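You operate a simulated robot arm through the tools that you are given. There is no shell and no other tool. Be economical: measure what you need, move in short steps, check, and stop when the job is done.

You are at the controls of a simulated two-armed robot. One attempt, no reset.

## Task
Put the 30.00 parallel bar from the top of the white-legged bench on the silver plate there and the 25.00 parallel bar on the right end of the low table. Push the top blue drawer shut. Pick up the yellow brush with one hand, pass it to the other hand and put it on the top of the side cabinet. Put the stepped block on the top of the white-legged bench away on the top of the side cabinet. Put the white cup on the left end of the white-legged bench. Take the blue cup and put it on the back of the side table. Lift the tan box lid open. Do these in any order. Set down upright: white cup, blue cup.

Only the result counts: the job must be done as asked and must still hold three seconds after the hand-in. Knocking over, shifting, dropping, spilling or breaking anything else fails it. A push-on lid holds only when it is set on centred and level and pressed home; a screw cap is set on level and turned clockwise until tight.

## Robot
Two 7-joint arms with fingered hands on one trunk, on a base that drives. Base frame: it is fixed to the floor where the robot stands at the start and does not move with it; the origin is under the middle of the robot, x ahead of it, y to its left, z up; the surface under the hand at the start is at about z = 0.78. Readings come in m, degrees, newtons and seconds.
The left shoulder is at the start at [0.047, 0.092, 1.034], the right one opposite. With the tool pointing down near the work surface each hand reaches from about 0.32 to 0.56 m from the robot's upright axis, wherever it stands, measured 20 degrees to its own side. Places, roughly: back of the side table (20x30 cm) [0.28, -3.86, 0.8]; blue cup (7x7x8 cm) [0.9, -0.6, 0.8]; left end of the white-legged bench [0.6, -1.1, 0.8]; parallel bar [0.5, 0.25, 0.75]; plate [0.75, 0.5, 0.75]; right end of the low table (20x26 cm) [1.12, 2.14, 0.5]; stepped block (12x5x4 cm) [0.4, -0.1, 0.8]; tan box lid [2.6, 0.5, 1]; top blue drawer [0.7, 0.7, 0.9]; top of the side cabinet [-1.2, -1.2, 0.8]; white cup (7x7x8 cm) [0.7, -0.2, 0.8]; yellow brush (4x3x11 cm) [0.7, 0.3, 0.8]. Payload 2.1 kg a hand.
Tool frame (each hand has its own): the origin (TCP) lies between the finger pads and is the grasp point; the fingertips stand 0.02 m ahead of it; z points along the fingers, y is the line along which they close. Largest opening 0.068 m; the body of the gripper starts 0.023 m behind the TCP. The gripper is a hand of 5 fingers: y runs from the thumb to the fingers, the wrist lies at [-0.01, -0.079, -0.131] in the tool frame.
Orientation is told as [roll, pitch, yaw] about the base's x, y, z axes, in that order, counted from this pose: with the fingers straight down and the wrist toward the robot, the tool's x, y and z point along [0, 1, 0], [1, 0, 0] and [0, 0, -1] of the base frame.

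## Interface
- The arms move only by the tool step_arm. It takes "left_series", "right_series" or both (then of equal length, played together; a hand with none holds still); each is a list of rows, each an object of numbers (a shift or turn left out is 0): "dx", "dy", "dz": the shift along the tool's x, y, z in units of 40 mm (1.0 is 40 mm); "wx", "wy", "wz": the turn, a rotation vector about the tool's x, y, z in units of 8 degrees (1.0 is 8 degrees). In form: [{"dx": .., "dy": .., "dz": .., "wx": .., "wy": .., "wz": ..}, ...]. A call has 1 to 10 rows; each row shifts and turns the commanded pose from where the row before left it, along the tool's axes as they then stand. A call with a number of a shift or a turn outside -1 to 1 is refused whole. A row lasts 0.2 s, in which the tool goes at most 0.05 m and 8.6 degrees; a call with a longer step from one row to the next is refused whole. Where a pose cannot be reached the arm comes as near as it can. A force on the tool above 40 N (or 10 N above the force at the start of the call, whichever is more), or a blocked arm, ends the call early, and 0.2 s more pass. In this call time passes only in rows, and 0.2 s behind the last. It gives the time, the measured TCP pose, the force on the tool (base axes), the opening and the grip force at its end, in the units of the frame above (readings bear some noise), with the torque about the TCP (base axes, N m) and any sound that the robot's microphone picked up.
- Cameras (640 x 400 px; columns grow to the right, rows downward): "scene" is now at [0.1374, 0.0251, 1.2016]; the picture's right is [0.26, -0.96, 0.00], its down [-0.43, -0.12, -0.90] and it looks along [0.86, 0.23, -0.45] (base axes); focal length 247 px, centre (320, 200). "left" rides on the left gripper at [-0.054, -0.058, -0.072] in its tool frame; the picture's right is [-0.57, -0.39, 0.73], its down [0.73, -0.64, 0.23] and it looks along [0.38, 0.66, 0.65] (tool axes); focal length 226 px, centre (320, 200). "right" rides on the right gripper at [0.054, -0.058, -0.072] in its tool frame; the picture's right is [-0.57, 0.39, -0.73], its down [-0.73, -0.64, 0.23] and it looks along [-0.38, 0.66, 0.65] (tool axes); focal length 226 px, centre (320, 200). There is no depth. A picture from a camera that has moved, and an enlarged one, comes with that camera's place and axes in the base frame and with its lens.
- capture(camera): a new picture of that camera. No time passes.
- lift_body(by): slides the trunk up (or, below 0, down) by that many m; the arms and the scene camera ride with it, the base frame stays. It gives what a move gives, with no picture.
- base_move(legs): drives the robot by 1 to 6 legs, each [ahead, left, turn to the left] in m, m and degrees, along the robot's own axes; the way and the turn of a leg run together, so that a leg with both is an arc; at most 1.5 m and 180 degrees a leg. The arms and the cameras ride along, it lands a little off, and it stops where it bumps. It gives what a move gives.
- finger_targets(index, middle, ring, little, thumb_bend, thumb_turn, hand): sets how far each is bent, from 0 (flat) to 1 (curled in); at 0.3 the hand is open as for a grip, at 0.7 the pads meet at the TCP. One left out holds its place. A second passes; each finger stops where it meets its share of the squeeze, and holds until it gets a number again. It is the only way to open and close the hand. It gives what a move gives, with no picture; readings hold the bend of each and the force on index, middle, ring, little, thumb and palm. thumb_turn goes from beside the hand (0) to across from the fingers (1), as for a grip.
- head_to(pan, tilt): turns the head with the scene camera to pan (to the left, within 86 degrees either way) and tilt (down, from -29 to 69), counted from straight ahead of the robot. It gives what a move gives.
- inspect(camera, box): a new picture of the part [left, top, right, bottom] of that camera's present view, enlarged. No time passes.
- hand_in(): hands the job in; it is judged then, once.

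Work in short steps. Places have to be worked out from the pictures, the camera data and where the tool is seen: move nearer, look again, correct. Check each grasp and each placing, and mend what went wrong. You have 217 turns and 208 pictures in all, those below and enlarged ones among them. Open the grippers and draw the arms clear of the work before you hand the job in, unless the task says otherwise.

The tools are called as name(argument=value, ...) on one line, values as JSON. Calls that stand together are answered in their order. step_arm: Moves the arms, as the interface text tells. Its arguments: {"type":"object","properties":{"left_series":{"type":"array"},"right_series":{"type":"array"}},"required":[]} The other tools are called the same way: lift_body (by) slides the trunk up or down; finger_targets (index, middle, ring, little, thumb_bend, thumb_turn, hand) moves the fingers one by one; base_move (legs) drives the base; head_to (pan, tilt) turns the head that bears the scene camera; capture (camera) takes a picture; inspect (camera, box) takes an enlarged picture of a part of a camera's view; hand_in () hands the job in.

At the start:

```text
t: 0.0
left_position: [0.3262, 0.231, 1.0718]
left_ee_rot: [0.0, 0.0, 0.0]
left_force: [0.2, -0.1, -0.1]
left_wrist_torque: [0.05, -0.03, 0.02]
left_opening: 0.0678
left_grasp_force: 0.1
left_shape: jaw
left_bend: [0.3, 0.3, 0.3, 0.3, 0.3, 0.98]
left_finger forces: [0.1, 0.1, 0.0, 0.1, 0.1, 0.0]
right_position: [0.4089, -0.0658, 1.0979]
right_ee_rot: [0.0, 0.0, 0.0]
right_force: [0.2, -1.0, 0.9]
right_wrist_torque: [0.01, 0.02, -0.02]
right_opening: 0.0677
right_grasp_force: 0.1
right_shape: jaw
right_bend: [0.3, 0.3, 0.3, 0.3, 0.3, 0.98]
right_finger forces: [0.0, 0.0, 0.0, 0.0, 0.0, 0.0]
trunk travel left (down, up): [-0.275, 0.629]
robot x, y, heading: [0.0025, -0.0025, -0.0]
head pan, tilt: [15.2, 26.4]
```

scene: 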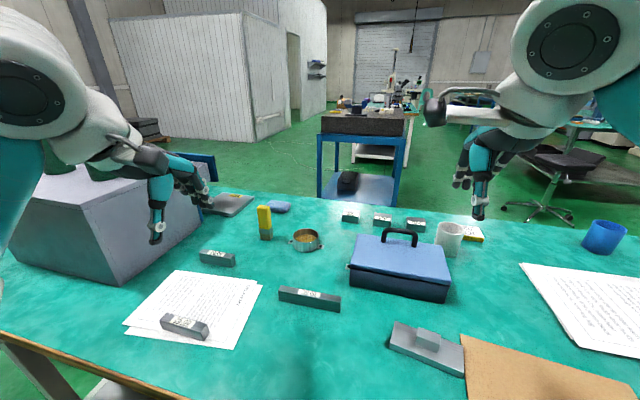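
right: 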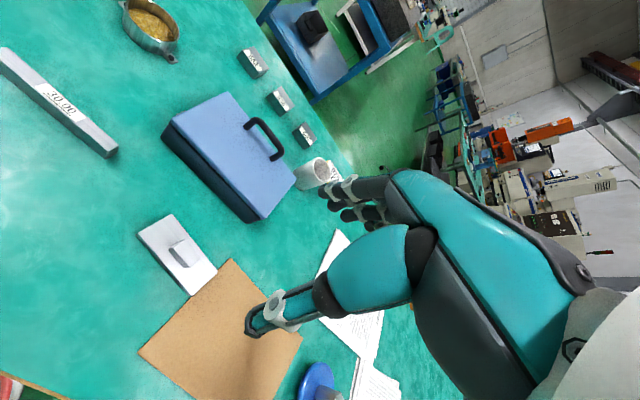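
left: 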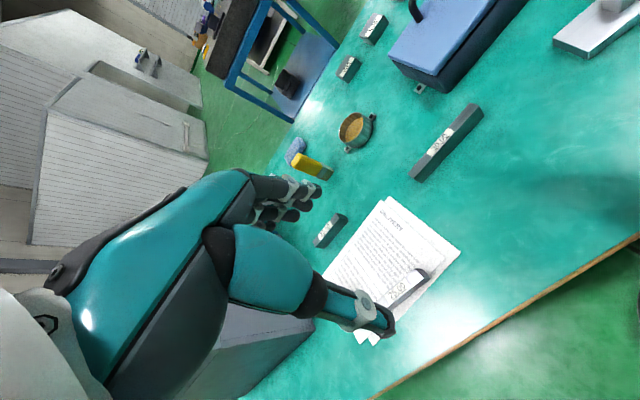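

The bench holds several gauge bars, a blue case, cups and a brush. I look closer to identify the parts.

inspect(camera="scene", box=[100, 180, 360, 350])

inspect(camera="scene", box=[330, 180, 640, 400])

inspect(camera="left", box=[260, 80, 500, 330])

```text
2.35 times, centred on (230, 265) of scene
camera zoom: at [0.1374, 0.0251, 1.2016], right [0.26, -0.96, 0.0], down [-0.43, -0.12, -0.9], along [0.86, 0.23, -0.45], focal length 580 px, centre (532, 47)
```

zoom: 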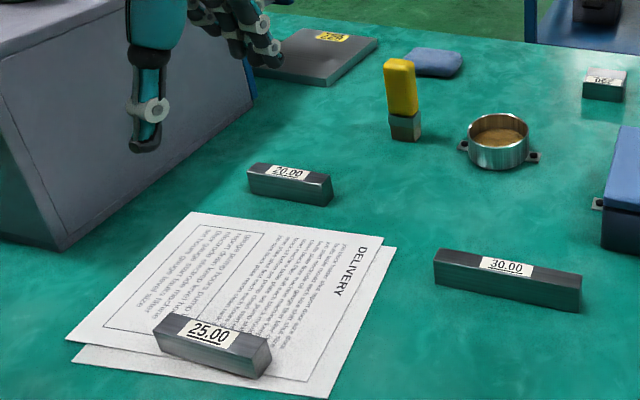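

```text
1.82 times, centred on (485, 290) of scene
camera zoom: at [0.1374, 0.0251, 1.2016], right [0.26, -0.96, 0.0], down [-0.43, -0.12, -0.9], along [0.86, 0.23, -0.45], focal length 448 px, centre (20, 36)
```

zoom: 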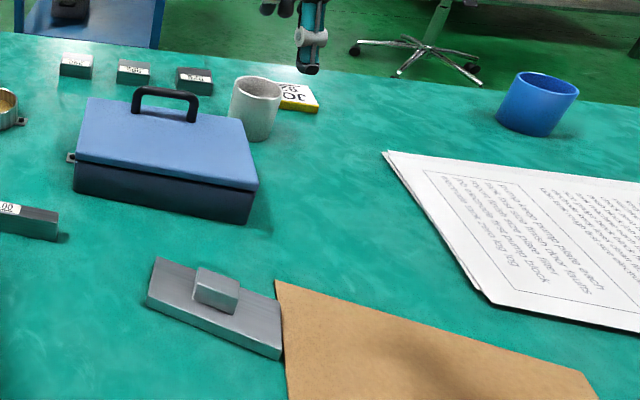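

```text
1.60 times, centred on (380, 205) of left
camera zoom: at [0.2671, 0.1777, 1.1437], right [-0.39, -0.57, -0.73], down [-0.64, 0.73, -0.23], along [0.66, 0.38, -0.65], focal length 362 px, centre (224, 192)
```

zoom: 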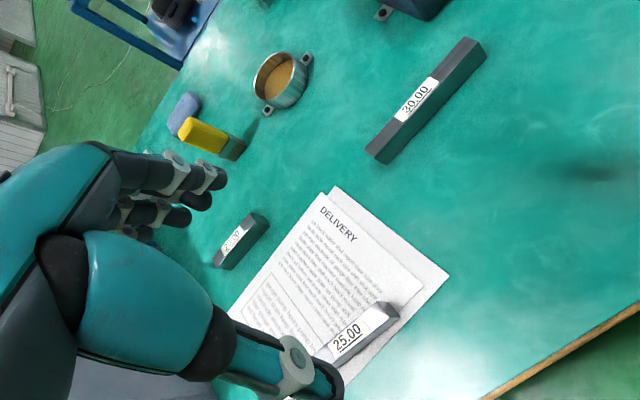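

The bars, brush, cups and block are located roughly. I look around for the drawer and the other places.

head_to(pan=60, tilt=20)

capture(camera="scene")

head_to(pan=-50, tilt=20)

capture(camera="scene")

head_to(pan=0, tilt=5)

capture(camera="scene")

head_to(pan=-86, tilt=20)

capture(camera="scene")

```text
t: 1.1
left_position: [0.3262, 0.2311, 1.0717]
left_ee_rot: [0.0, 0.1, 0.0]
left_force: [0.3, 0.0, 1.1]
left_wrist_torque: [0.0, 0.0, -0.01]
left_opening: 0.0679
left_grasp_force: 0.1
left_shape: jaw
left_bend: [0.3, 0.3, 0.3, 0.3, 0.3, 0.98]
left_finger forces: [0.0, 0.0, 0.0, 0.1, 0.1, 0.0]
right_position: [0.4097, -0.0675, 1.0975]
right_ee_rot: [0.0, 0.0, 0.0]
right_force: [-0.1, -0.4, 0.9]
right_wrist_torque: [-0.03, -0.04, -0.01]
right_opening: 0.0675
right_grasp_force: 0.1
right_shape: jaw
right_bend: [0.3, 0.3, 0.3, 0.3, 0.3, 0.98]
right_finger forces: [0.1, 0.0, 0.1, 0.0, 0.1, 0.0]
trunk travel left (down, up): [-0.275, 0.629]
robot x, y, heading: [0.0002, 0.0034, -0.1]
head pan, tilt: [60.0, 20.0]
```

```text
201 pictures are left
camera scene: at [0.0955, 0.0817, 1.212], right [0.87, -0.5, 0.0], down [-0.17, -0.3, -0.94], along [0.47, 0.81, -0.34], focal length 247 px, centre (320, 200)
```

scene: 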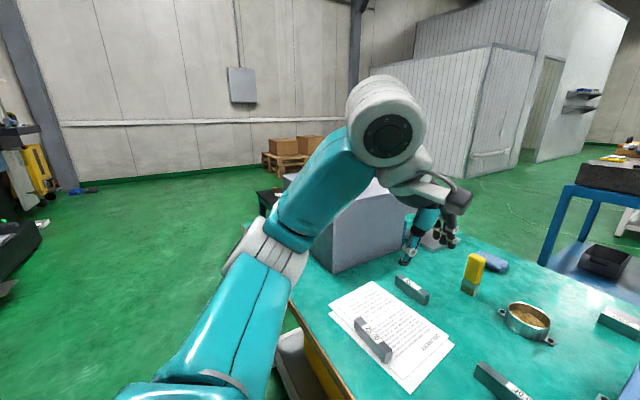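

```text
t: 3.0
left_position: [0.327, 0.2313, 1.0708]
left_ee_rot: [0.0, 0.0, 0.0]
left_force: [0.5, -0.2, -0.2]
left_wrist_torque: [0.05, 0.0, 0.03]
left_opening: 0.0677
left_grasp_force: 0.1
left_shape: jaw
left_bend: [0.3, 0.3, 0.3, 0.3, 0.3, 0.98]
left_finger forces: [0.0, 0.0, 0.0, 0.0, 0.0, 0.0]
right_position: [0.4093, -0.0665, 1.0974]
right_ee_rot: [0.0, 0.0, 0.0]
right_force: [0.3, -1.2, 0.4]
right_wrist_torque: [0.0, -0.03, 0.01]
right_opening: 0.0677
right_grasp_force: 0.0
right_shape: jaw
right_bend: [0.3, 0.3, 0.3, 0.3, 0.3, 0.98]
right_finger forces: [0.1, 0.0, 0.0, 0.0, 0.0, 0.0]
trunk travel left (down, up): [-0.275, 0.629]
robot x, y, heading: [-0.0029, 0.0008, 0.1]
head pan, tilt: [-50.0, 20.0]
```

```text
200 pictures are left
camera scene: at [0.1088, -0.0702, 1.212], right [-0.77, -0.64, 0.0], down [-0.22, 0.26, -0.94], along [0.6, -0.72, -0.34], focal length 247 px, centre (320, 200)
```

scene: 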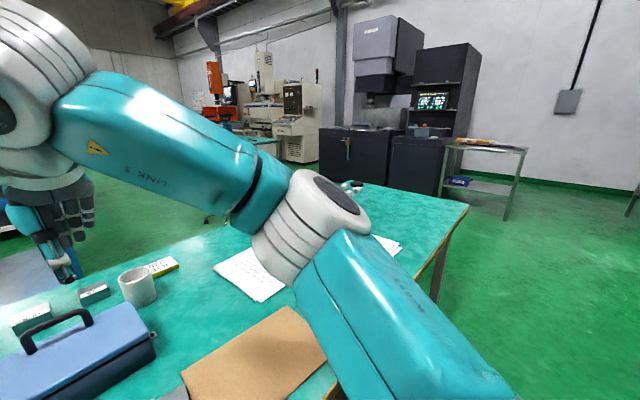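

```text
t: 4.2
left_position: [0.3244, 0.233, 1.0712]
left_ee_rot: [0.0, 0.0, -0.1]
left_force: [-0.2, 1.1, -0.1]
left_wrist_torque: [-0.03, -0.02, -0.01]
left_opening: 0.0676
left_grasp_force: 0.2
left_shape: jaw
left_bend: [0.3, 0.3, 0.3, 0.3, 0.3, 0.98]
left_finger forces: [0.0, 0.0, 0.0, 0.0, 0.0, 0.1]
right_position: [0.4094, -0.0669, 1.0974]
right_ee_rot: [0.0, 0.0, 0.0]
right_force: [0.3, -0.3, -1.1]
right_wrist_torque: [-0.02, 0.03, 0.01]
right_opening: 0.0679
right_grasp_force: 0.0
right_shape: jaw
right_bend: [0.3, 0.3, 0.3, 0.3, 0.3, 0.98]
right_finger forces: [0.1, 0.0, 0.1, 0.1, 0.0, 0.0]
trunk travel left (down, up): [-0.275, 0.629]
robot x, y, heading: [-0.0001, -0.0038, -0.1]
head pan, tilt: [0.0, 5.0]
```

```text
199 pictures are left
camera scene: at [0.1407, 0.001, 1.2363], right [0.0, -1.0, 0.0], down [-0.09, 0.0, -1.0], along [1.0, 0.0, -0.09], focal length 247 px, centre (320, 200)
```

scene: 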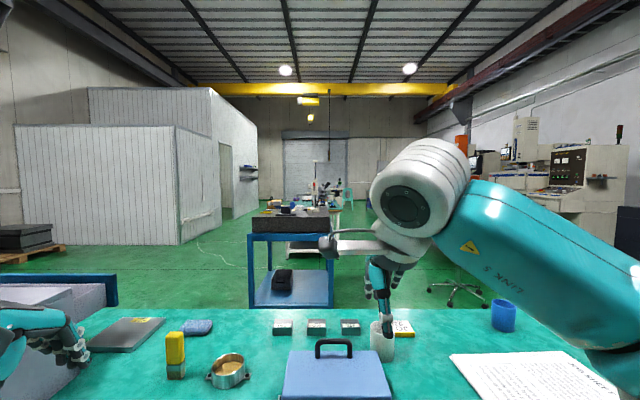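

```text
t: 5.8
left_position: [0.3255, 0.2319, 1.0716]
left_ee_rot: [0.0, 0.0, 0.0]
left_force: [0.5, 0.3, 0.4]
left_wrist_torque: [0.0, 0.02, -0.03]
left_opening: 0.0677
left_grasp_force: 0.1
left_shape: jaw
left_bend: [0.3, 0.3, 0.3, 0.3, 0.3, 0.98]
left_finger forces: [0.0, 0.1, 0.0, 0.0, 0.1, 0.0]
right_position: [0.409, -0.0673, 1.0969]
right_ee_rot: [0.0, -0.1, 0.0]
right_force: [0.6, -0.4, 0.8]
right_wrist_torque: [0.0, 0.0, 0.01]
right_opening: 0.0677
right_grasp_force: 0.1
right_shape: jaw
right_bend: [0.3, 0.3, 0.3, 0.3, 0.3, 0.98]
right_finger forces: [0.1, 0.1, 0.0, 0.0, 0.0, 0.1]
trunk travel left (down, up): [-0.275, 0.629]
robot x, y, heading: [0.0001, 0.0026, 0.2]
head pan, tilt: [-85.9, 20.0]
```

```text
198 pictures are left
camera scene: at [0.0555, -0.0918, 1.212], right [-1.0, -0.07, 0.0], down [-0.02, 0.34, -0.94], along [0.07, -0.94, -0.34], focal length 247 px, centre (320, 200)
```

scene: 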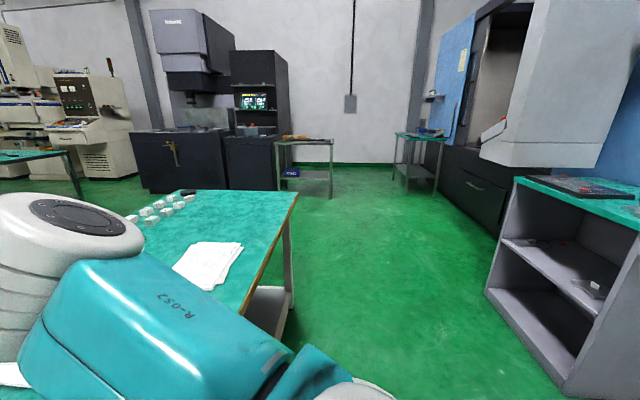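

Side cabinet and side table are to the right. I look more closely at the drawer, low table and the blue cart.

inspect(camera="scene", box=[250, 120, 350, 200])

inspect(camera="scene", box=[480, 160, 640, 280])

head_to(pan=35, tilt=20)

inspect(camera="scene", box=[80, 110, 400, 310])

inspect(camera="scene", box=[400, 70, 640, 220])

```text
5.00 times, centred on (300, 160) of scene
camera zoom: at [0.0555, -0.0918, 1.212], right [-1.0, -0.07, 0.0], down [-0.02, 0.34, -0.94], along [0.07, -0.94, -0.34], focal length 1233 px, centre (420, 400)
```

zoom: 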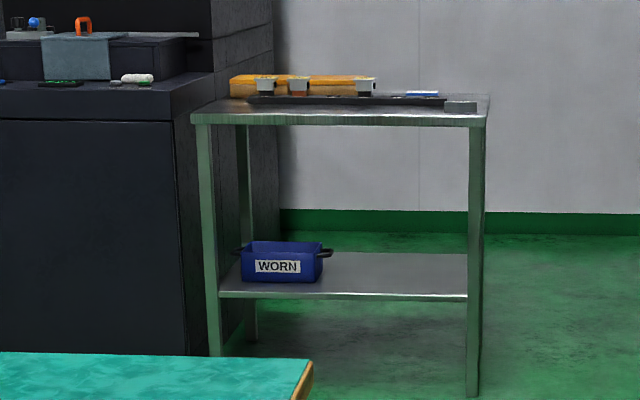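

```text
3.33 times, centred on (560, 220) of scene
camera zoom: at [0.0555, -0.0918, 1.212], right [-1.0, -0.07, 0.0], down [-0.02, 0.34, -0.94], along [0.07, -0.94, -0.34], focal length 822 px, centre (-480, 133)
```

zoom: 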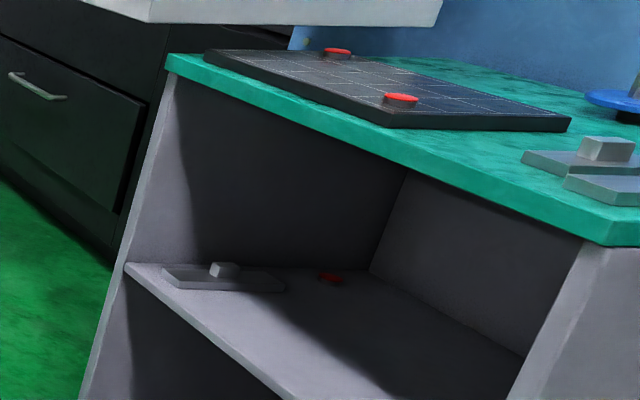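

```text
t: 7.8
left_position: [0.3261, 0.2317, 1.0719]
left_ee_rot: [0.0, 0.1, 0.0]
left_force: [0.5, 0.3, 0.1]
left_wrist_torque: [-0.03, 0.01, 0.02]
left_opening: 0.0679
left_grasp_force: 0.1
left_shape: jaw
left_bend: [0.3, 0.3, 0.3, 0.3, 0.3, 0.98]
left_finger forces: [0.1, 0.1, 0.0, 0.0, 0.0, 0.0]
right_position: [0.4085, -0.0679, 1.0978]
right_ee_rot: [0.1, -0.1, 0.0]
right_force: [0.2, -0.4, -0.3]
right_wrist_torque: [0.0, 0.04, -0.02]
right_opening: 0.0679
right_grasp_force: 0.0
right_shape: jaw
right_bend: [0.3, 0.3, 0.3, 0.3, 0.3, 0.98]
right_finger forces: [0.0, 0.0, 0.0, 0.0, 0.1, 0.1]
trunk travel left (down, up): [-0.275, 0.629]
robot x, y, heading: [0.0009, -0.0008, -0.2]
head pan, tilt: [35.0, 20.0]
```

```text
2.00 times, centred on (240, 210) of scene
camera zoom: at [0.1252, 0.0545, 1.212], right [0.57, -0.82, 0.0], down [-0.28, -0.2, -0.94], along [0.77, 0.54, -0.34], focal length 493 px, centre (480, 180)
```

zoom: 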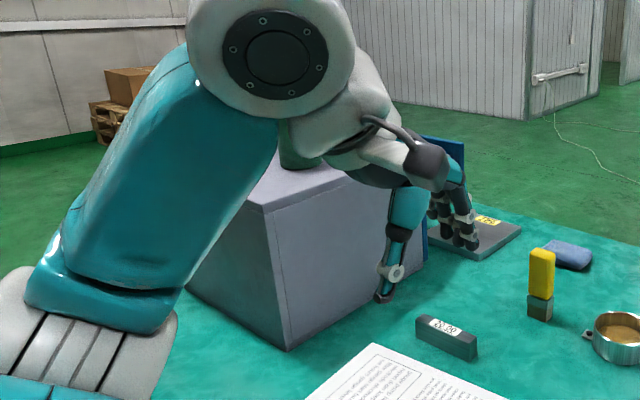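

```text
2.67 times, centred on (520, 145) of scene
camera zoom: at [0.1252, 0.0545, 1.212], right [0.57, -0.82, 0.0], down [-0.28, -0.2, -0.94], along [0.77, 0.54, -0.34], focal length 658 px, centre (-213, 347)
```

zoom: 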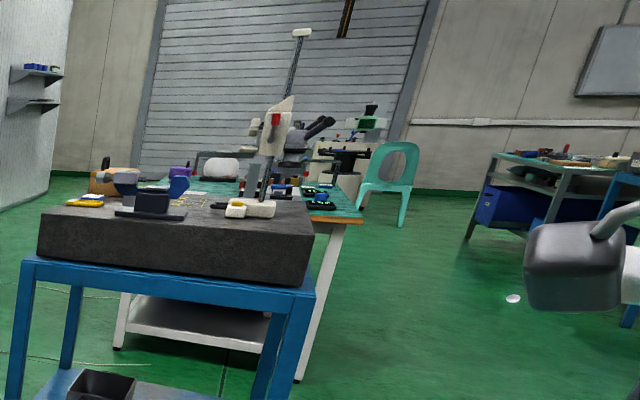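

Plan: take the 25 bar with the left hand and the 30 bar with the right, then go around the left end. I judge the 25 bar centre at about (0.358, 0.338), long along y. Move the left hand above it.

step_arm(left_series=[{"dx": 0.44, "dy": 0.13, "dz": 0.7}, {"dx": 0.44, "dy": 0.13, "dz": 0.7}, {"dx": 0.44, "dy": 0.13, "dz": 0.7}, {"dx": 0.44, "dy": 0.13, "dz": 0.7}, {"dx": 0.44, "dy": 0.13, "dz": 0.7}, {"dx": 0.44, "dy": 0.13, "dz": 0.7}])

head_to(pan=40, tilt=45)

capture(camera="left")

capture(camera="scene")

```text
t: 9.2
left_position: [0.3559, 0.3351, 0.9013]
left_ee_rot: [0.0, 0.0, 0.0]
left_force: [0.4, 0.0, 0.7]
left_wrist_torque: [-0.01, -0.03, 0.01]
left_opening: 0.0681
left_grasp_force: 0.0
left_shape: jaw
left_bend: [0.3, 0.3, 0.3, 0.3, 0.3, 0.98]
left_finger forces: [0.0, 0.0, 0.1, 0.1, 0.0, 0.0]
right_position: [0.4092, -0.0669, 1.096]
right_ee_rot: [-0.1, 0.0, 0.0]
right_force: [-0.1, -0.4, -0.2]
right_wrist_torque: [0.01, -0.02, 0.0]
right_opening: 0.0676
right_grasp_force: 0.1
right_shape: jaw
right_bend: [0.3, 0.3, 0.3, 0.3, 0.3, 0.98]
right_finger forces: [0.0, 0.0, 0.0, 0.1, 0.1, 0.0]
trunk travel left (down, up): [-0.275, 0.629]
robot x, y, heading: [-0.0011, -0.0005, -0.1]
head pan, tilt: [35.0, 20.0]
```

```text
t: 10.1
left_position: [0.3557, 0.3363, 0.9014]
left_ee_rot: [0.0, 0.0, 0.0]
left_force: [0.5, 0.1, -0.1]
left_wrist_torque: [0.03, 0.01, 0.01]
left_opening: 0.0677
left_grasp_force: 0.2
left_shape: jaw
left_bend: [0.3, 0.3, 0.3, 0.3, 0.3, 0.98]
left_finger forces: [0.0, 0.1, 0.1, 0.0, 0.0, 0.0]
right_position: [0.4085, -0.0667, 1.0971]
right_ee_rot: [-0.1, 0.1, -0.1]
right_force: [0.0, 0.1, -0.2]
right_wrist_torque: [-0.02, 0.05, 0.03]
right_opening: 0.0679
right_grasp_force: 0.1
right_shape: jaw
right_bend: [0.3, 0.3, 0.3, 0.3, 0.3, 0.98]
right_finger forces: [0.0, 0.0, 0.0, 0.0, 0.0, 0.1]
trunk travel left (down, up): [-0.275, 0.629]
robot x, y, heading: [-0.0009, -0.0001, -0.1]
head pan, tilt: [40.0, 45.0]
```

```text
193 pictures are left
camera left: at [0.2966, 0.2806, 0.9741], right [-0.39, -0.57, -0.73], down [-0.64, 0.73, -0.23], along [0.66, 0.38, -0.65], focal length 226 px, centre (320, 200)
```

left: 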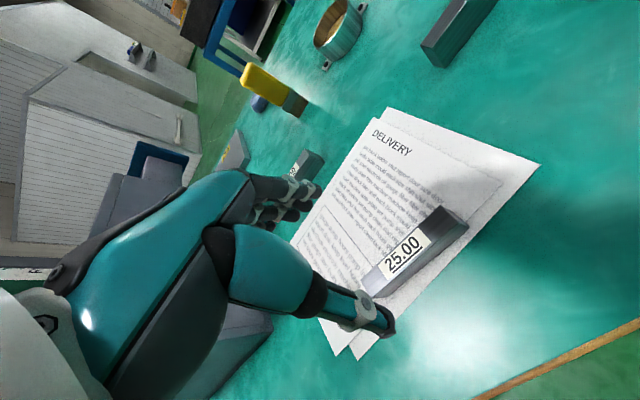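

```text
192 pictures are left
camera scene: at [0.1112, 0.0534, 1.1734], right [0.64, -0.77, 0.0], down [-0.54, -0.45, -0.71], along [0.54, 0.45, -0.71], focal length 247 px, centre (320, 200)
```

scene: 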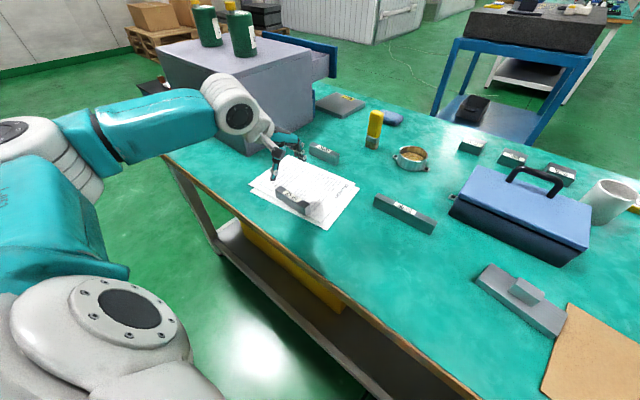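

The bar centre comes out at (0.357, 0.335), right below the hand. Descend to about 0.81 and look.

step_arm(left_series=[{"dz": 0.75}, {"dz": 0.75}, {"dz": 0.5}, {"dz": 0.25}])

capture(camera="left")

inspect(camera="scene", box=[230, 120, 390, 240])

```text
t: 11.1
left_position: [0.3579, 0.3372, 0.8137]
left_ee_rot: [0.0, -0.1, 0.0]
left_force: [0.8, -0.7, -1.3]
left_wrist_torque: [-0.01, 0.0, -0.03]
left_opening: 0.0679
left_grasp_force: 0.1
left_shape: jaw
left_bend: [0.3, 0.3, 0.3, 0.3, 0.3, 0.98]
left_finger forces: [0.0, 0.0, 0.0, 0.1, 0.1, 0.0]
right_position: [0.4093, -0.0679, 1.0973]
right_ee_rot: [0.0, 0.0, 0.0]
right_force: [-0.2, 0.1, 0.3]
right_wrist_torque: [0.03, -0.02, 0.03]
right_opening: 0.0675
right_grasp_force: 0.1
right_shape: jaw
right_bend: [0.3, 0.3, 0.3, 0.3, 0.3, 0.98]
right_finger forces: [0.1, 0.0, 0.1, 0.0, 0.0, 0.0]
trunk travel left (down, up): [-0.275, 0.629]
robot x, y, heading: [-0.0001, -0.0006, -0.2]
head pan, tilt: [40.0, 45.0]
```

```text
191 pictures are left
camera left: at [0.2991, 0.2825, 0.8858], right [-0.39, -0.57, -0.73], down [-0.64, 0.73, -0.23], along [0.66, 0.38, -0.65], focal length 226 px, centre (320, 200)
```

left: 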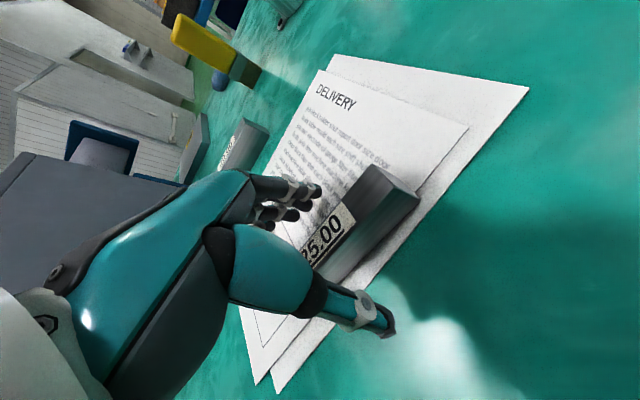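

```text
3.33 times, centred on (310, 180) of scene
camera zoom: at [0.1111, 0.0534, 1.1733], right [0.64, -0.77, 0.0], down [-0.54, -0.45, -0.71], along [0.54, 0.45, -0.71], focal length 822 px, centre (353, 267)
```

zoom: 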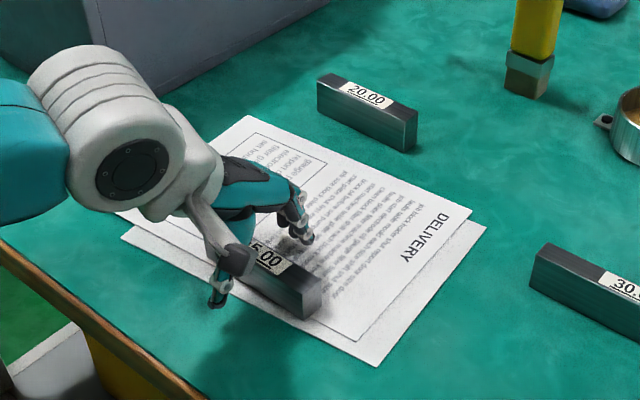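

Thumb and fingers straddle the bar. Descend 8 mm more and close.

step_arm(left_series=[{"dz": 0.2}])

finger_targets(hand="left", index=0.7, middle=0.7, ring=0.7, little=0.7, thumb_bend=0.7, thumb_turn=1)

capture(camera="left")

```text
t: 11.5
left_position: [0.3576, 0.3374, 0.8046]
left_ee_rot: [0.1, 0.1, 0.0]
left_force: [0.1, 0.6, -0.2]
left_wrist_torque: [0.02, -0.01, -0.01]
left_opening: 0.0675
left_grasp_force: 0.0
left_shape: jaw
left_bend: [0.3, 0.3, 0.3, 0.3, 0.3, 0.98]
left_finger forces: [0.0, 0.0, 0.0, 0.1, 0.0, 0.0]
right_position: [0.4088, -0.0677, 1.0971]
right_ee_rot: [0.0, 0.0, 0.1]
right_force: [-0.2, 0.1, 0.5]
right_wrist_torque: [0.01, 0.0, 0.03]
right_opening: 0.0676
right_grasp_force: 0.0
right_shape: jaw
right_bend: [0.3, 0.3, 0.3, 0.3, 0.3, 0.98]
right_finger forces: [0.0, 0.1, 0.0, 0.0, 0.1, 0.0]
trunk travel left (down, up): [-0.275, 0.629]
robot x, y, heading: [0.0009, 0.0002, 0.2]
head pan, tilt: [40.0, 45.0]
```

```text
t: 12.5
left_position: [0.3571, 0.3367, 0.8036]
left_ee_rot: [-0.1, 0.2, -0.1]
left_force: [-0.2, -0.7, -0.7]
left_wrist_torque: [-0.02, 0.01, 0.0]
left_opening: 0.0099
left_grasp_force: 5.7
left_shape: fingers
left_bend: [0.64, 0.66, 0.67, 0.69, 0.58, 1.0]
left_finger forces: [2.1, 2.0, 1.2, 0.3, 5.3, 0.1]
right_position: [0.4087, -0.0659, 1.0977]
right_ee_rot: [0.0, 0.1, 0.1]
right_force: [0.4, -0.4, 0.0]
right_wrist_torque: [-0.02, 0.0, 0.0]
right_opening: 0.0676
right_grasp_force: 0.1
right_shape: jaw
right_bend: [0.3, 0.3, 0.3, 0.3, 0.3, 0.98]
right_finger forces: [0.1, 0.1, 0.1, 0.1, 0.0, 0.0]
trunk travel left (down, up): [-0.275, 0.629]
robot x, y, heading: [0.001, 0.0008, -0.1]
head pan, tilt: [40.0, 45.0]
```

```text
189 pictures are left
camera left: at [0.2981, 0.2829, 0.8775], right [-0.39, -0.57, -0.73], down [-0.64, 0.73, -0.23], along [0.66, 0.38, -0.65], focal length 226 px, centre (320, 200)
```

left: 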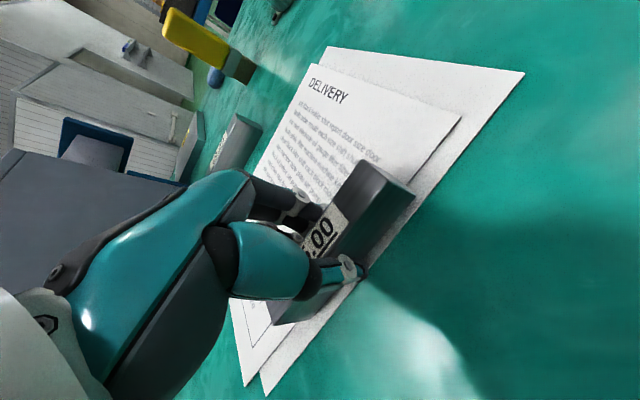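

Grip forces are balanced (about 5 N). Tighten a bit and lift to test.

finger_targets(hand="left", index=0.85, middle=0.85, ring=0.85, little=0.85, thumb_bend=0.85)

step_arm(left_series=[{"dz": -0.3}, {"dz": -0.7}, {"dz": -0.7}, {"dz": -0.7}, {"dz": -0.7}])

capture(camera="left")

```text
t: 13.5
left_position: [0.3569, 0.3376, 0.8049]
left_ee_rot: [0.0, 0.0, 0.0]
left_force: [-0.4, -0.2, 0.2]
left_wrist_torque: [-0.02, 0.0, 0.03]
left_opening: 0.0138
left_grasp_force: 17.7
left_shape: fingers
left_bend: [0.82, 0.83, 0.84, 0.85, 0.53, 0.96]
left_finger forces: [8.0, 5.4, 4.0, 0.1, 17.6, 0.0]
right_position: [0.4101, -0.0667, 1.0971]
right_ee_rot: [0.0, 0.0, 0.1]
right_force: [0.4, 0.1, -0.2]
right_wrist_torque: [0.01, 0.03, -0.01]
right_opening: 0.0675
right_grasp_force: 0.1
right_shape: jaw
right_bend: [0.3, 0.3, 0.3, 0.3, 0.3, 0.98]
right_finger forces: [0.0, 0.1, 0.0, 0.0, 0.0, 0.0]
trunk travel left (down, up): [-0.275, 0.629]
robot x, y, heading: [0.0013, -0.0002, -0.2]
head pan, tilt: [40.0, 45.0]
```

```text
t: 14.7
left_position: [0.3587, 0.3407, 0.9302]
left_ee_rot: [0.0, 0.1, 0.0]
left_force: [0.2, -0.4, -3.7]
left_wrist_torque: [0.0, -0.06, 0.0]
left_opening: 0.0138
left_grasp_force: 18.0
left_shape: fingers
left_bend: [0.82, 0.83, 0.84, 0.85, 0.52, 0.96]
left_finger forces: [7.9, 5.5, 4.3, 0.0, 17.8, 0.1]
right_position: [0.4092, -0.0667, 1.0976]
right_ee_rot: [0.0, 0.0, -0.1]
right_force: [0.3, -0.6, 0.2]
right_wrist_torque: [-0.01, -0.02, 0.0]
right_opening: 0.0678
right_grasp_force: 0.1
right_shape: jaw
right_bend: [0.3, 0.3, 0.3, 0.3, 0.3, 0.98]
right_finger forces: [0.1, 0.0, 0.0, 0.0, 0.1, 0.0]
trunk travel left (down, up): [-0.275, 0.629]
robot x, y, heading: [0.0014, 0.001, -0.2]
head pan, tilt: [40.0, 45.0]
```

```text
188 pictures are left
camera left: at [0.2999, 0.2865, 1.0027], right [-0.39, -0.57, -0.73], down [-0.64, 0.73, -0.23], along [0.66, 0.38, -0.65], focal length 226 px, centre (320, 200)
```

left: 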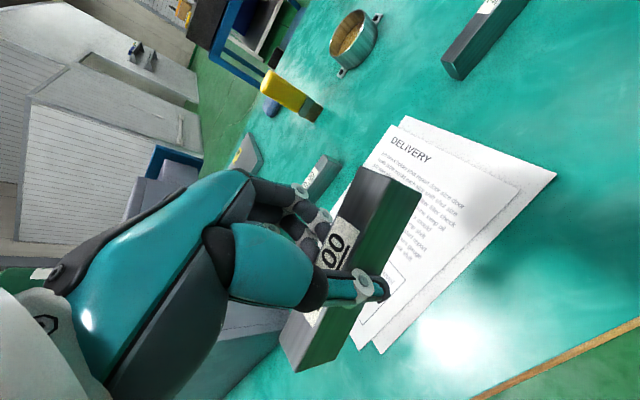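

Bar 25 is held. Draw the left hand in and up, and shift the base 0.12 m left so the right hand can reach the 30 bar.

step_arm(left_series=[{"dx": -0.4, "dy": -0.1, "dz": -0.8}, {"dx": -0.4, "dy": -0.1, "dz": -0.8}, {"dx": -0.4, "dy": -0.1, "dz": -0.8}, {"dx": -0.4, "dy": -0.1, "dz": -0.8}])

base_move(legs=[[0, 0.12, 0]])

capture(camera="right")

```text
t: 15.7
left_position: [0.3433, 0.2741, 1.059]
left_ee_rot: [-0.1, 0.2, 0.1]
left_force: [0.1, 0.0, -3.6]
left_wrist_torque: [-0.01, -0.05, -0.02]
left_opening: 0.0129
left_grasp_force: 14.8
left_shape: fingers
left_bend: [0.83, 0.83, 0.85, 0.85, 0.52, 0.99]
left_finger forces: [6.7, 8.3, 0.0, 0.0, 14.9, 0.0]
right_position: [0.4089, -0.0667, 1.0977]
right_ee_rot: [0.0, 0.0, 0.0]
right_force: [0.0, 0.0, -0.2]
right_wrist_torque: [-0.03, 0.03, 0.0]
right_opening: 0.0679
right_grasp_force: 0.0
right_shape: jaw
right_bend: [0.3, 0.3, 0.3, 0.3, 0.3, 0.98]
right_finger forces: [0.1, 0.0, 0.1, 0.1, 0.0, 0.0]
trunk travel left (down, up): [-0.275, 0.629]
robot x, y, heading: [0.0001, -0.0018, 0.0]
head pan, tilt: [40.0, 45.0]
```

```text
t: 16.9
left_position: [0.3441, 0.396, 1.0575]
left_ee_rot: [-0.1, 0.1, -0.1]
left_force: [0.3, -0.3, -2.8]
left_wrist_torque: [-0.02, -0.07, 0.0]
left_opening: 0.0131
left_grasp_force: 14.5
left_shape: fingers
left_bend: [0.83, 0.83, 0.85, 0.85, 0.52, 0.99]
left_finger forces: [6.6, 8.3, 0.1, 0.0, 15.0, 0.0]
right_position: [0.4093, 0.0553, 1.0978]
right_ee_rot: [-0.1, 0.0, -0.2]
right_force: [0.6, -0.2, -0.7]
right_wrist_torque: [0.0, 0.01, -0.02]
right_opening: 0.0673
right_grasp_force: 0.0
right_shape: jaw
right_bend: [0.3, 0.3, 0.3, 0.3, 0.3, 0.98]
right_finger forces: [0.0, 0.0, 0.0, 0.0, 0.1, 0.1]
trunk travel left (down, up): [-0.275, 0.629]
robot x, y, heading: [-0.0004, 0.1227, -0.0]
head pan, tilt: [40.0, 45.0]
```

```text
187 pictures are left
camera right: at [0.3506, 0.1111, 1.1687], right [0.39, -0.57, 0.73], down [-0.64, -0.73, -0.23], along [0.66, -0.38, -0.65], focal length 226 px, centre (320, 200)
```

right: 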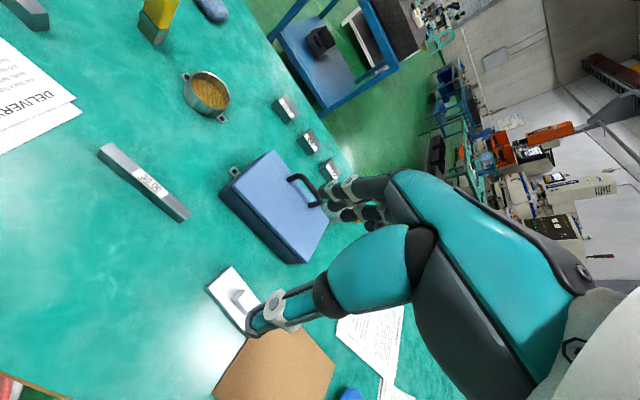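

The 30 bar centre is about (0.479, 0.142), along y. Move the right hand above it.

step_arm(right_series=[{"dx": 0.31, "dy": 0.25, "dz": 0.7}, {"dx": 0.31, "dy": 0.25, "dz": 0.7}, {"dx": 0.31, "dy": 0.25, "dz": 0.7}, {"dx": 0.31, "dy": 0.25, "dz": 0.7}, {"dx": 0.31, "dy": 0.25, "dz": 0.7}, {"dx": 0.31, "dy": 0.25, "dz": 0.7}, {"dx": 0.31, "dy": 0.25, "dz": 0.7}])

capture(camera="right")

head_to(pan=0, tilt=45)

capture(camera="scene")

```text
t: 18.5
left_position: [0.3445, 0.3949, 1.0578]
left_ee_rot: [0.0, 0.1, 0.0]
left_force: [0.0, -0.3, -2.3]
left_wrist_torque: [0.0, -0.04, -0.01]
left_opening: 0.0134
left_grasp_force: 15.1
left_shape: fingers
left_bend: [0.83, 0.83, 0.85, 0.85, 0.52, 0.99]
left_finger forces: [6.6, 8.3, 0.0, 0.1, 14.9, 0.0]
right_position: [0.4801, 0.1428, 0.8991]
right_ee_rot: [0.0, 0.0, -0.2]
right_force: [0.3, 0.2, 0.6]
right_wrist_torque: [-0.02, -0.01, -0.04]
right_opening: 0.0677
right_grasp_force: 0.0
right_shape: jaw
right_bend: [0.3, 0.3, 0.3, 0.3, 0.3, 0.98]
right_finger forces: [0.1, 0.1, 0.0, 0.1, 0.0, 0.0]
trunk travel left (down, up): [-0.275, 0.629]
robot x, y, heading: [0.0014, 0.1264, -0.1]
head pan, tilt: [40.0, 45.0]
```

```text
186 pictures are left
camera right: at [0.4216, 0.1994, 0.9696], right [0.39, -0.57, 0.73], down [-0.64, -0.73, -0.23], along [0.66, -0.38, -0.65], focal length 226 px, centre (320, 200)
```

right: 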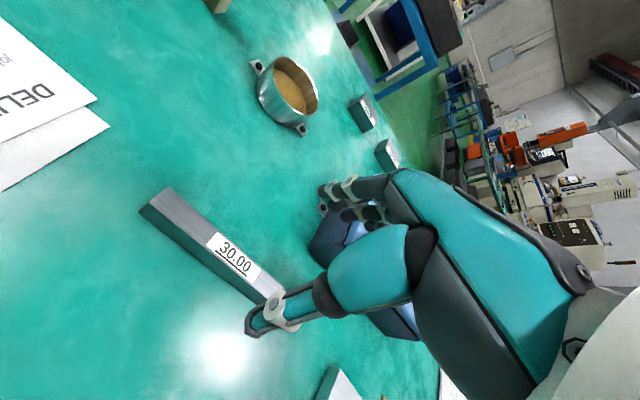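

```text
t: 19.6
left_position: [0.3434, 0.3961, 1.0585]
left_ee_rot: [0.0, 0.1, 0.0]
left_force: [0.5, -0.3, -3.1]
left_wrist_torque: [-0.02, -0.04, 0.01]
left_opening: 0.0133
left_grasp_force: 15.5
left_shape: fingers
left_bend: [0.83, 0.83, 0.85, 0.85, 0.52, 0.99]
left_finger forces: [6.7, 8.4, 0.0, 0.0, 14.9, 0.1]
right_position: [0.4803, 0.1438, 0.8992]
right_ee_rot: [-0.1, 0.1, -0.2]
right_force: [-0.2, 0.8, 0.1]
right_wrist_torque: [-0.01, 0.0, 0.05]
right_opening: 0.0677
right_grasp_force: 0.2
right_shape: jaw
right_bend: [0.3, 0.3, 0.3, 0.3, 0.3, 0.98]
right_finger forces: [0.0, 0.1, 0.0, 0.0, 0.1, 0.1]
trunk travel left (down, up): [-0.275, 0.629]
robot x, y, heading: [-0.0021, 0.1252, -0.1]
head pan, tilt: [0.0, 45.0]
```

```text
185 pictures are left
camera scene: at [0.1306, 0.1241, 1.1733], right [0.0, -1.0, 0.0], down [-0.71, 0.0, -0.71], along [0.71, 0.0, -0.71], focal length 247 px, centre (320, 200)
```

scene: 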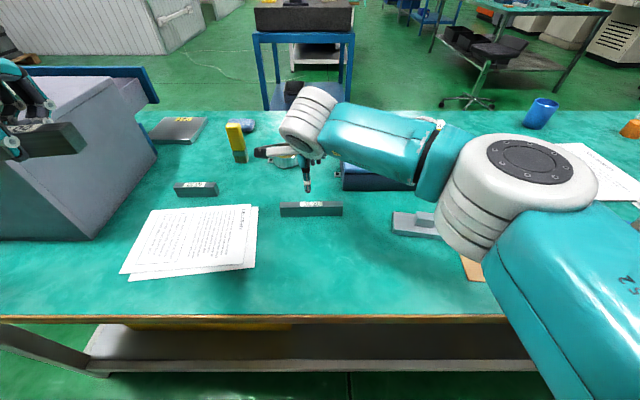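

The hand is centred over the bar. Descend to 0.805 and close.

step_arm(right_series=[{"dz": 0.75}, {"dz": 0.75}, {"dz": 0.6}, {"dz": 0.25}])

finger_targets(hand="right", index=0.7, middle=0.7, ring=0.7, little=0.7, thumb_bend=0.7, thumb_turn=1)

finger_targets(hand="right", index=0.85, middle=0.85, ring=0.85, little=0.85, thumb_bend=0.85)

capture(camera="right")

```text
t: 20.6
left_position: [0.3441, 0.3951, 1.0581]
left_ee_rot: [0.1, 0.0, -0.1]
left_force: [-0.3, -0.4, -3.4]
left_wrist_torque: [-0.01, -0.06, 0.01]
left_opening: 0.0131
left_grasp_force: 15.1
left_shape: fingers
left_bend: [0.83, 0.83, 0.85, 0.85, 0.52, 0.99]
left_finger forces: [6.6, 8.2, 0.0, 0.1, 14.9, 0.1]
right_position: [0.4798, 0.1425, 0.8059]
right_ee_rot: [0.1, 0.0, 0.0]
right_force: [-0.3, -0.6, 0.6]
right_wrist_torque: [0.0, 0.0, 0.0]
right_opening: 0.0677
right_grasp_force: 0.1
right_shape: jaw
right_bend: [0.3, 0.3, 0.3, 0.3, 0.3, 0.98]
right_finger forces: [0.0, 0.1, 0.1, 0.1, 0.0, 0.0]
trunk travel left (down, up): [-0.275, 0.629]
robot x, y, heading: [0.0004, 0.1237, -0.3]
head pan, tilt: [0.0, 45.0]
```

```text
t: 21.6
left_position: [0.3447, 0.3965, 1.0586]
left_ee_rot: [0.0, 0.1, 0.0]
left_force: [-1.2, 0.2, -2.5]
left_wrist_torque: [0.01, -0.04, 0.01]
left_opening: 0.0132
left_grasp_force: 14.9
left_shape: fingers
left_bend: [0.83, 0.83, 0.85, 0.85, 0.52, 0.99]
left_finger forces: [6.7, 8.3, 0.0, 0.0, 14.9, 0.0]
right_position: [0.4792, 0.1418, 0.8053]
right_ee_rot: [0.0, 0.0, -0.2]
right_force: [-0.1, -1.8, -0.1]
right_wrist_torque: [0.03, -0.02, 0.07]
right_opening: 0.0082
right_grasp_force: 5.1
right_shape: fingers
right_bend: [0.65, 0.67, 0.67, 0.68, 0.59, 1.0]
right_finger forces: [1.5, 1.5, 1.2, 0.8, 4.7, 0.0]
trunk travel left (down, up): [-0.275, 0.629]
robot x, y, heading: [-0.003, 0.1278, -0.3]
head pan, tilt: [0.0, 45.0]
```

```text
t: 22.6
left_position: [0.3446, 0.3961, 1.0583]
left_ee_rot: [0.0, 0.0, -0.1]
left_force: [0.1, 0.8, -3.2]
left_wrist_torque: [0.0, -0.03, 0.0]
left_opening: 0.0132
left_grasp_force: 15.5
left_shape: fingers
left_bend: [0.83, 0.83, 0.85, 0.85, 0.52, 0.99]
left_finger forces: [6.6, 8.3, 0.0, 0.0, 14.9, 0.0]
right_position: [0.4804, 0.1425, 0.805]
right_ee_rot: [0.0, 0.1, -0.2]
right_force: [-0.7, -1.2, 0.6]
right_wrist_torque: [-0.01, -0.06, 0.0]
right_opening: 0.0115
right_grasp_force: 16.3
right_shape: fingers
right_bend: [0.82, 0.83, 0.83, 0.85, 0.54, 0.97]
right_finger forces: [7.4, 5.0, 4.3, 0.0, 16.8, 0.0]
trunk travel left (down, up): [-0.275, 0.629]
robot x, y, heading: [-0.0023, 0.1216, 0.0]
head pan, tilt: [0.0, 45.0]
```

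```text
184 pictures are left
camera right: at [0.4216, 0.198, 0.8767], right [0.39, -0.57, 0.73], down [-0.64, -0.73, -0.23], along [0.66, -0.38, -0.65], focal length 226 px, centre (320, 200)
```

right: 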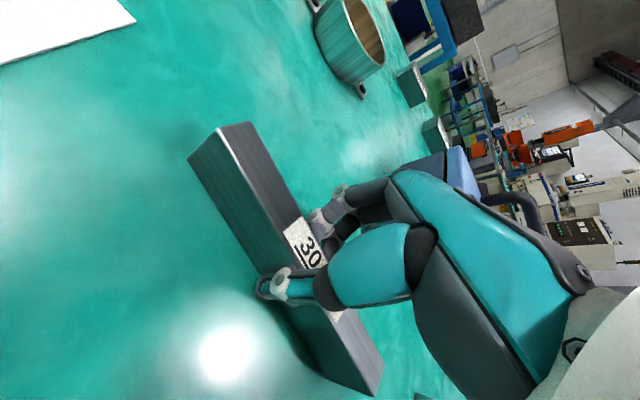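

Grip is solid. Lift straight up, tuck both hands in, then back off and turn left to see the way.

step_arm(right_series=[{"dz": -0.3}, {"dz": -0.9}, {"dz": -0.9}, {"dz": -0.9}, {"dz": -0.9}, {"dz": -0.9}, {"dz": -0.9}, {"dy": -0.9}, {"dy": -0.9}, {"dy": -0.9, "dx": -0.9}])

capture(camera="right")

base_move(legs=[[-0.45, 0, 0], [0, 0, 90]])

head_to(pan=-20, tilt=25)

capture(camera="scene")

```text
refused: row 10 steps farther than a row can; nothing moved
```

```text
183 pictures are left
camera right: at [0.4216, 0.198, 0.8767], right [0.39, -0.57, 0.73], down [-0.64, -0.73, -0.23], along [0.66, -0.38, -0.65], focal length 226 px, centre (320, 200)
```

right: 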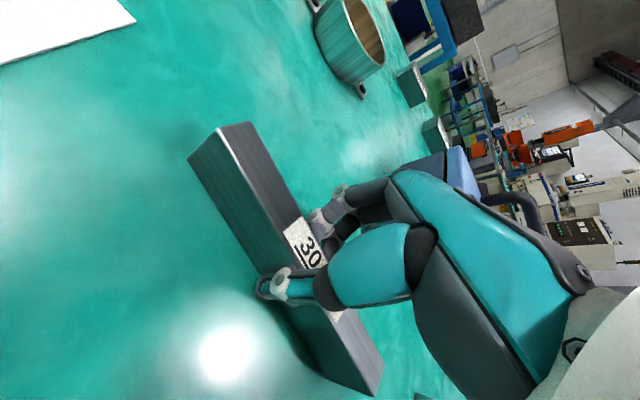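

```text
t: 29.1
left_position: [-0.7226, 0.469, 1.0584]
left_ee_rot: [0.0, 0.0, 89.6]
left_force: [0.0, 1.1, -4.0]
left_wrist_torque: [0.03, 0.01, 0.0]
left_opening: 0.0134
left_grasp_force: 13.7
left_shape: fingers
left_bend: [0.83, 0.83, 0.85, 0.85, 0.52, 0.99]
left_finger forces: [6.2, 7.7, 0.0, 0.0, 14.0, 0.1]
right_position: [-0.4691, 0.6046, 0.8057]
right_ee_rot: [0.1, 0.0, 89.7]
right_force: [-0.1, -0.4, 0.2]
right_wrist_torque: [0.06, 0.0, 0.0]
right_opening: 0.0117
right_grasp_force: 15.2
right_shape: fingers
right_bend: [0.83, 0.83, 0.84, 0.85, 0.54, 0.97]
right_finger forces: [6.8, 5.0, 3.8, 0.1, 15.6, 0.0]
trunk travel left (down, up): [-0.275, 0.629]
robot x, y, heading: [-0.4489, 0.1179, 89.6]
head pan, tilt: [0.0, 45.0]
```

```text
t: 30.0
left_position: [-0.7221, 0.4694, 1.0585]
left_ee_rot: [0.1, 0.1, 89.8]
left_force: [0.3, -0.5, -2.3]
left_wrist_torque: [0.06, 0.0, -0.01]
left_opening: 0.0131
left_grasp_force: 14.6
left_shape: fingers
left_bend: [0.83, 0.83, 0.85, 0.85, 0.52, 0.99]
left_finger forces: [6.3, 7.7, 0.0, 0.0, 14.0, 0.0]
right_position: [-0.4682, 0.6037, 0.8055]
right_ee_rot: [0.0, 0.1, 89.7]
right_force: [0.2, -0.1, 0.1]
right_wrist_torque: [0.06, 0.0, 0.01]
right_opening: 0.0118
right_grasp_force: 15.4
right_shape: fingers
right_bend: [0.83, 0.83, 0.84, 0.85, 0.54, 0.97]
right_finger forces: [6.9, 4.9, 3.8, 0.1, 15.6, 0.0]
trunk travel left (down, up): [-0.275, 0.629]
robot x, y, heading: [-0.452, 0.123, 89.9]
head pan, tilt: [-20.0, 25.0]
```

```text
182 pictures are left
camera scene: at [-0.4175, 0.2597, 1.2038], right [0.94, -0.35, 0.0], down [-0.15, -0.4, -0.91], along [0.31, 0.85, -0.42], focal length 247 px, centre (320, 200)
```

scene: 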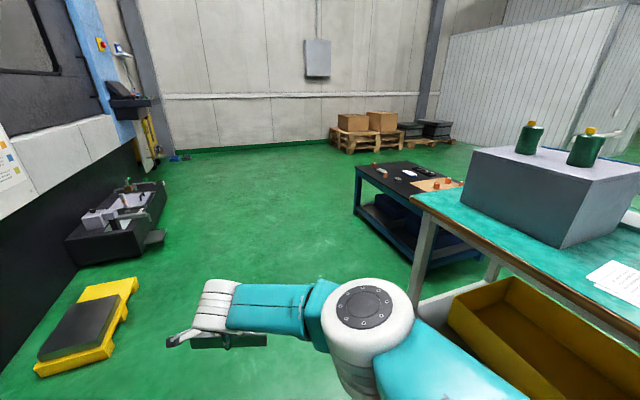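

The arm call was refused, yet the base moved with the bar low. I check that the bar is still in the right hand.

capture(camera="right")

head_to(pan=-85, tilt=30)

capture(camera="scene")

```text
181 pictures are left
camera right: at [-0.5234, 0.5472, 0.8766], right [0.57, 0.38, 0.73], down [0.73, -0.64, -0.23], along [0.38, 0.66, -0.65], focal length 226 px, centre (320, 200)
```

right: 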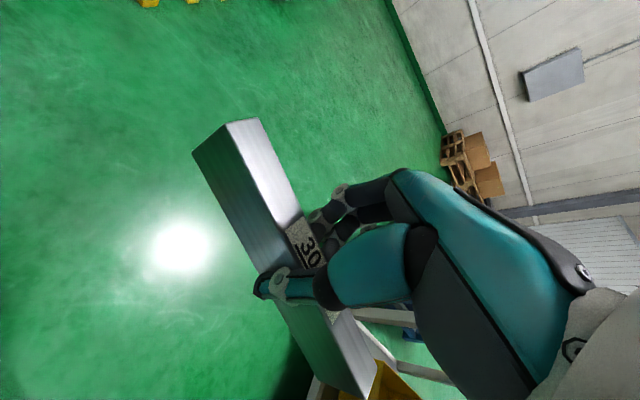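

```text
t: 31.3
left_position: [-0.723, 0.4687, 1.0582]
left_ee_rot: [0.0, 0.1, 89.7]
left_force: [-0.4, -0.4, -3.8]
left_wrist_torque: [0.04, 0.0, -0.05]
left_opening: 0.0132
left_grasp_force: 13.6
left_shape: fingers
left_bend: [0.83, 0.83, 0.85, 0.85, 0.52, 0.99]
left_finger forces: [6.3, 7.7, 0.1, 0.0, 14.0, 0.0]
right_position: [-0.4682, 0.6029, 0.8058]
right_ee_rot: [0.0, 0.2, 89.7]
right_force: [0.0, 0.0, 0.8]
right_wrist_torque: [0.06, 0.02, 0.03]
right_opening: 0.0115
right_grasp_force: 14.7
right_shape: fingers
right_bend: [0.83, 0.83, 0.84, 0.85, 0.54, 0.97]
right_finger forces: [6.9, 4.9, 3.8, 0.1, 15.6, 0.0]
trunk travel left (down, up): [-0.275, 0.629]
robot x, y, heading: [-0.4523, 0.1252, 89.9]
head pan, tilt: [-85.0, 30.0]
```

```text
180 pictures are left
camera scene: at [-0.3592, 0.1807, 1.1959], right [0.08, -1.0, 0.0], down [-0.5, -0.04, -0.87], along [0.86, 0.07, -0.5], focal length 247 px, centre (320, 200)
```

scene: 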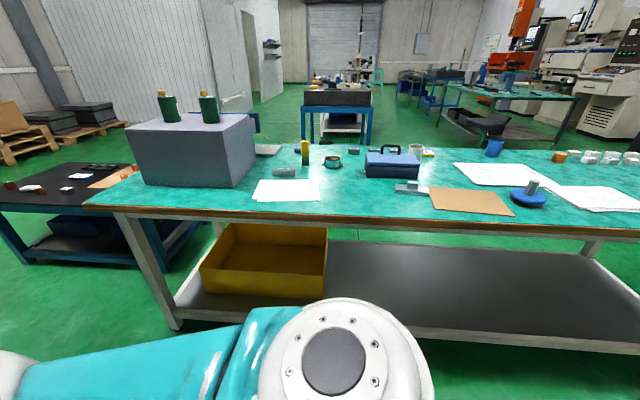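

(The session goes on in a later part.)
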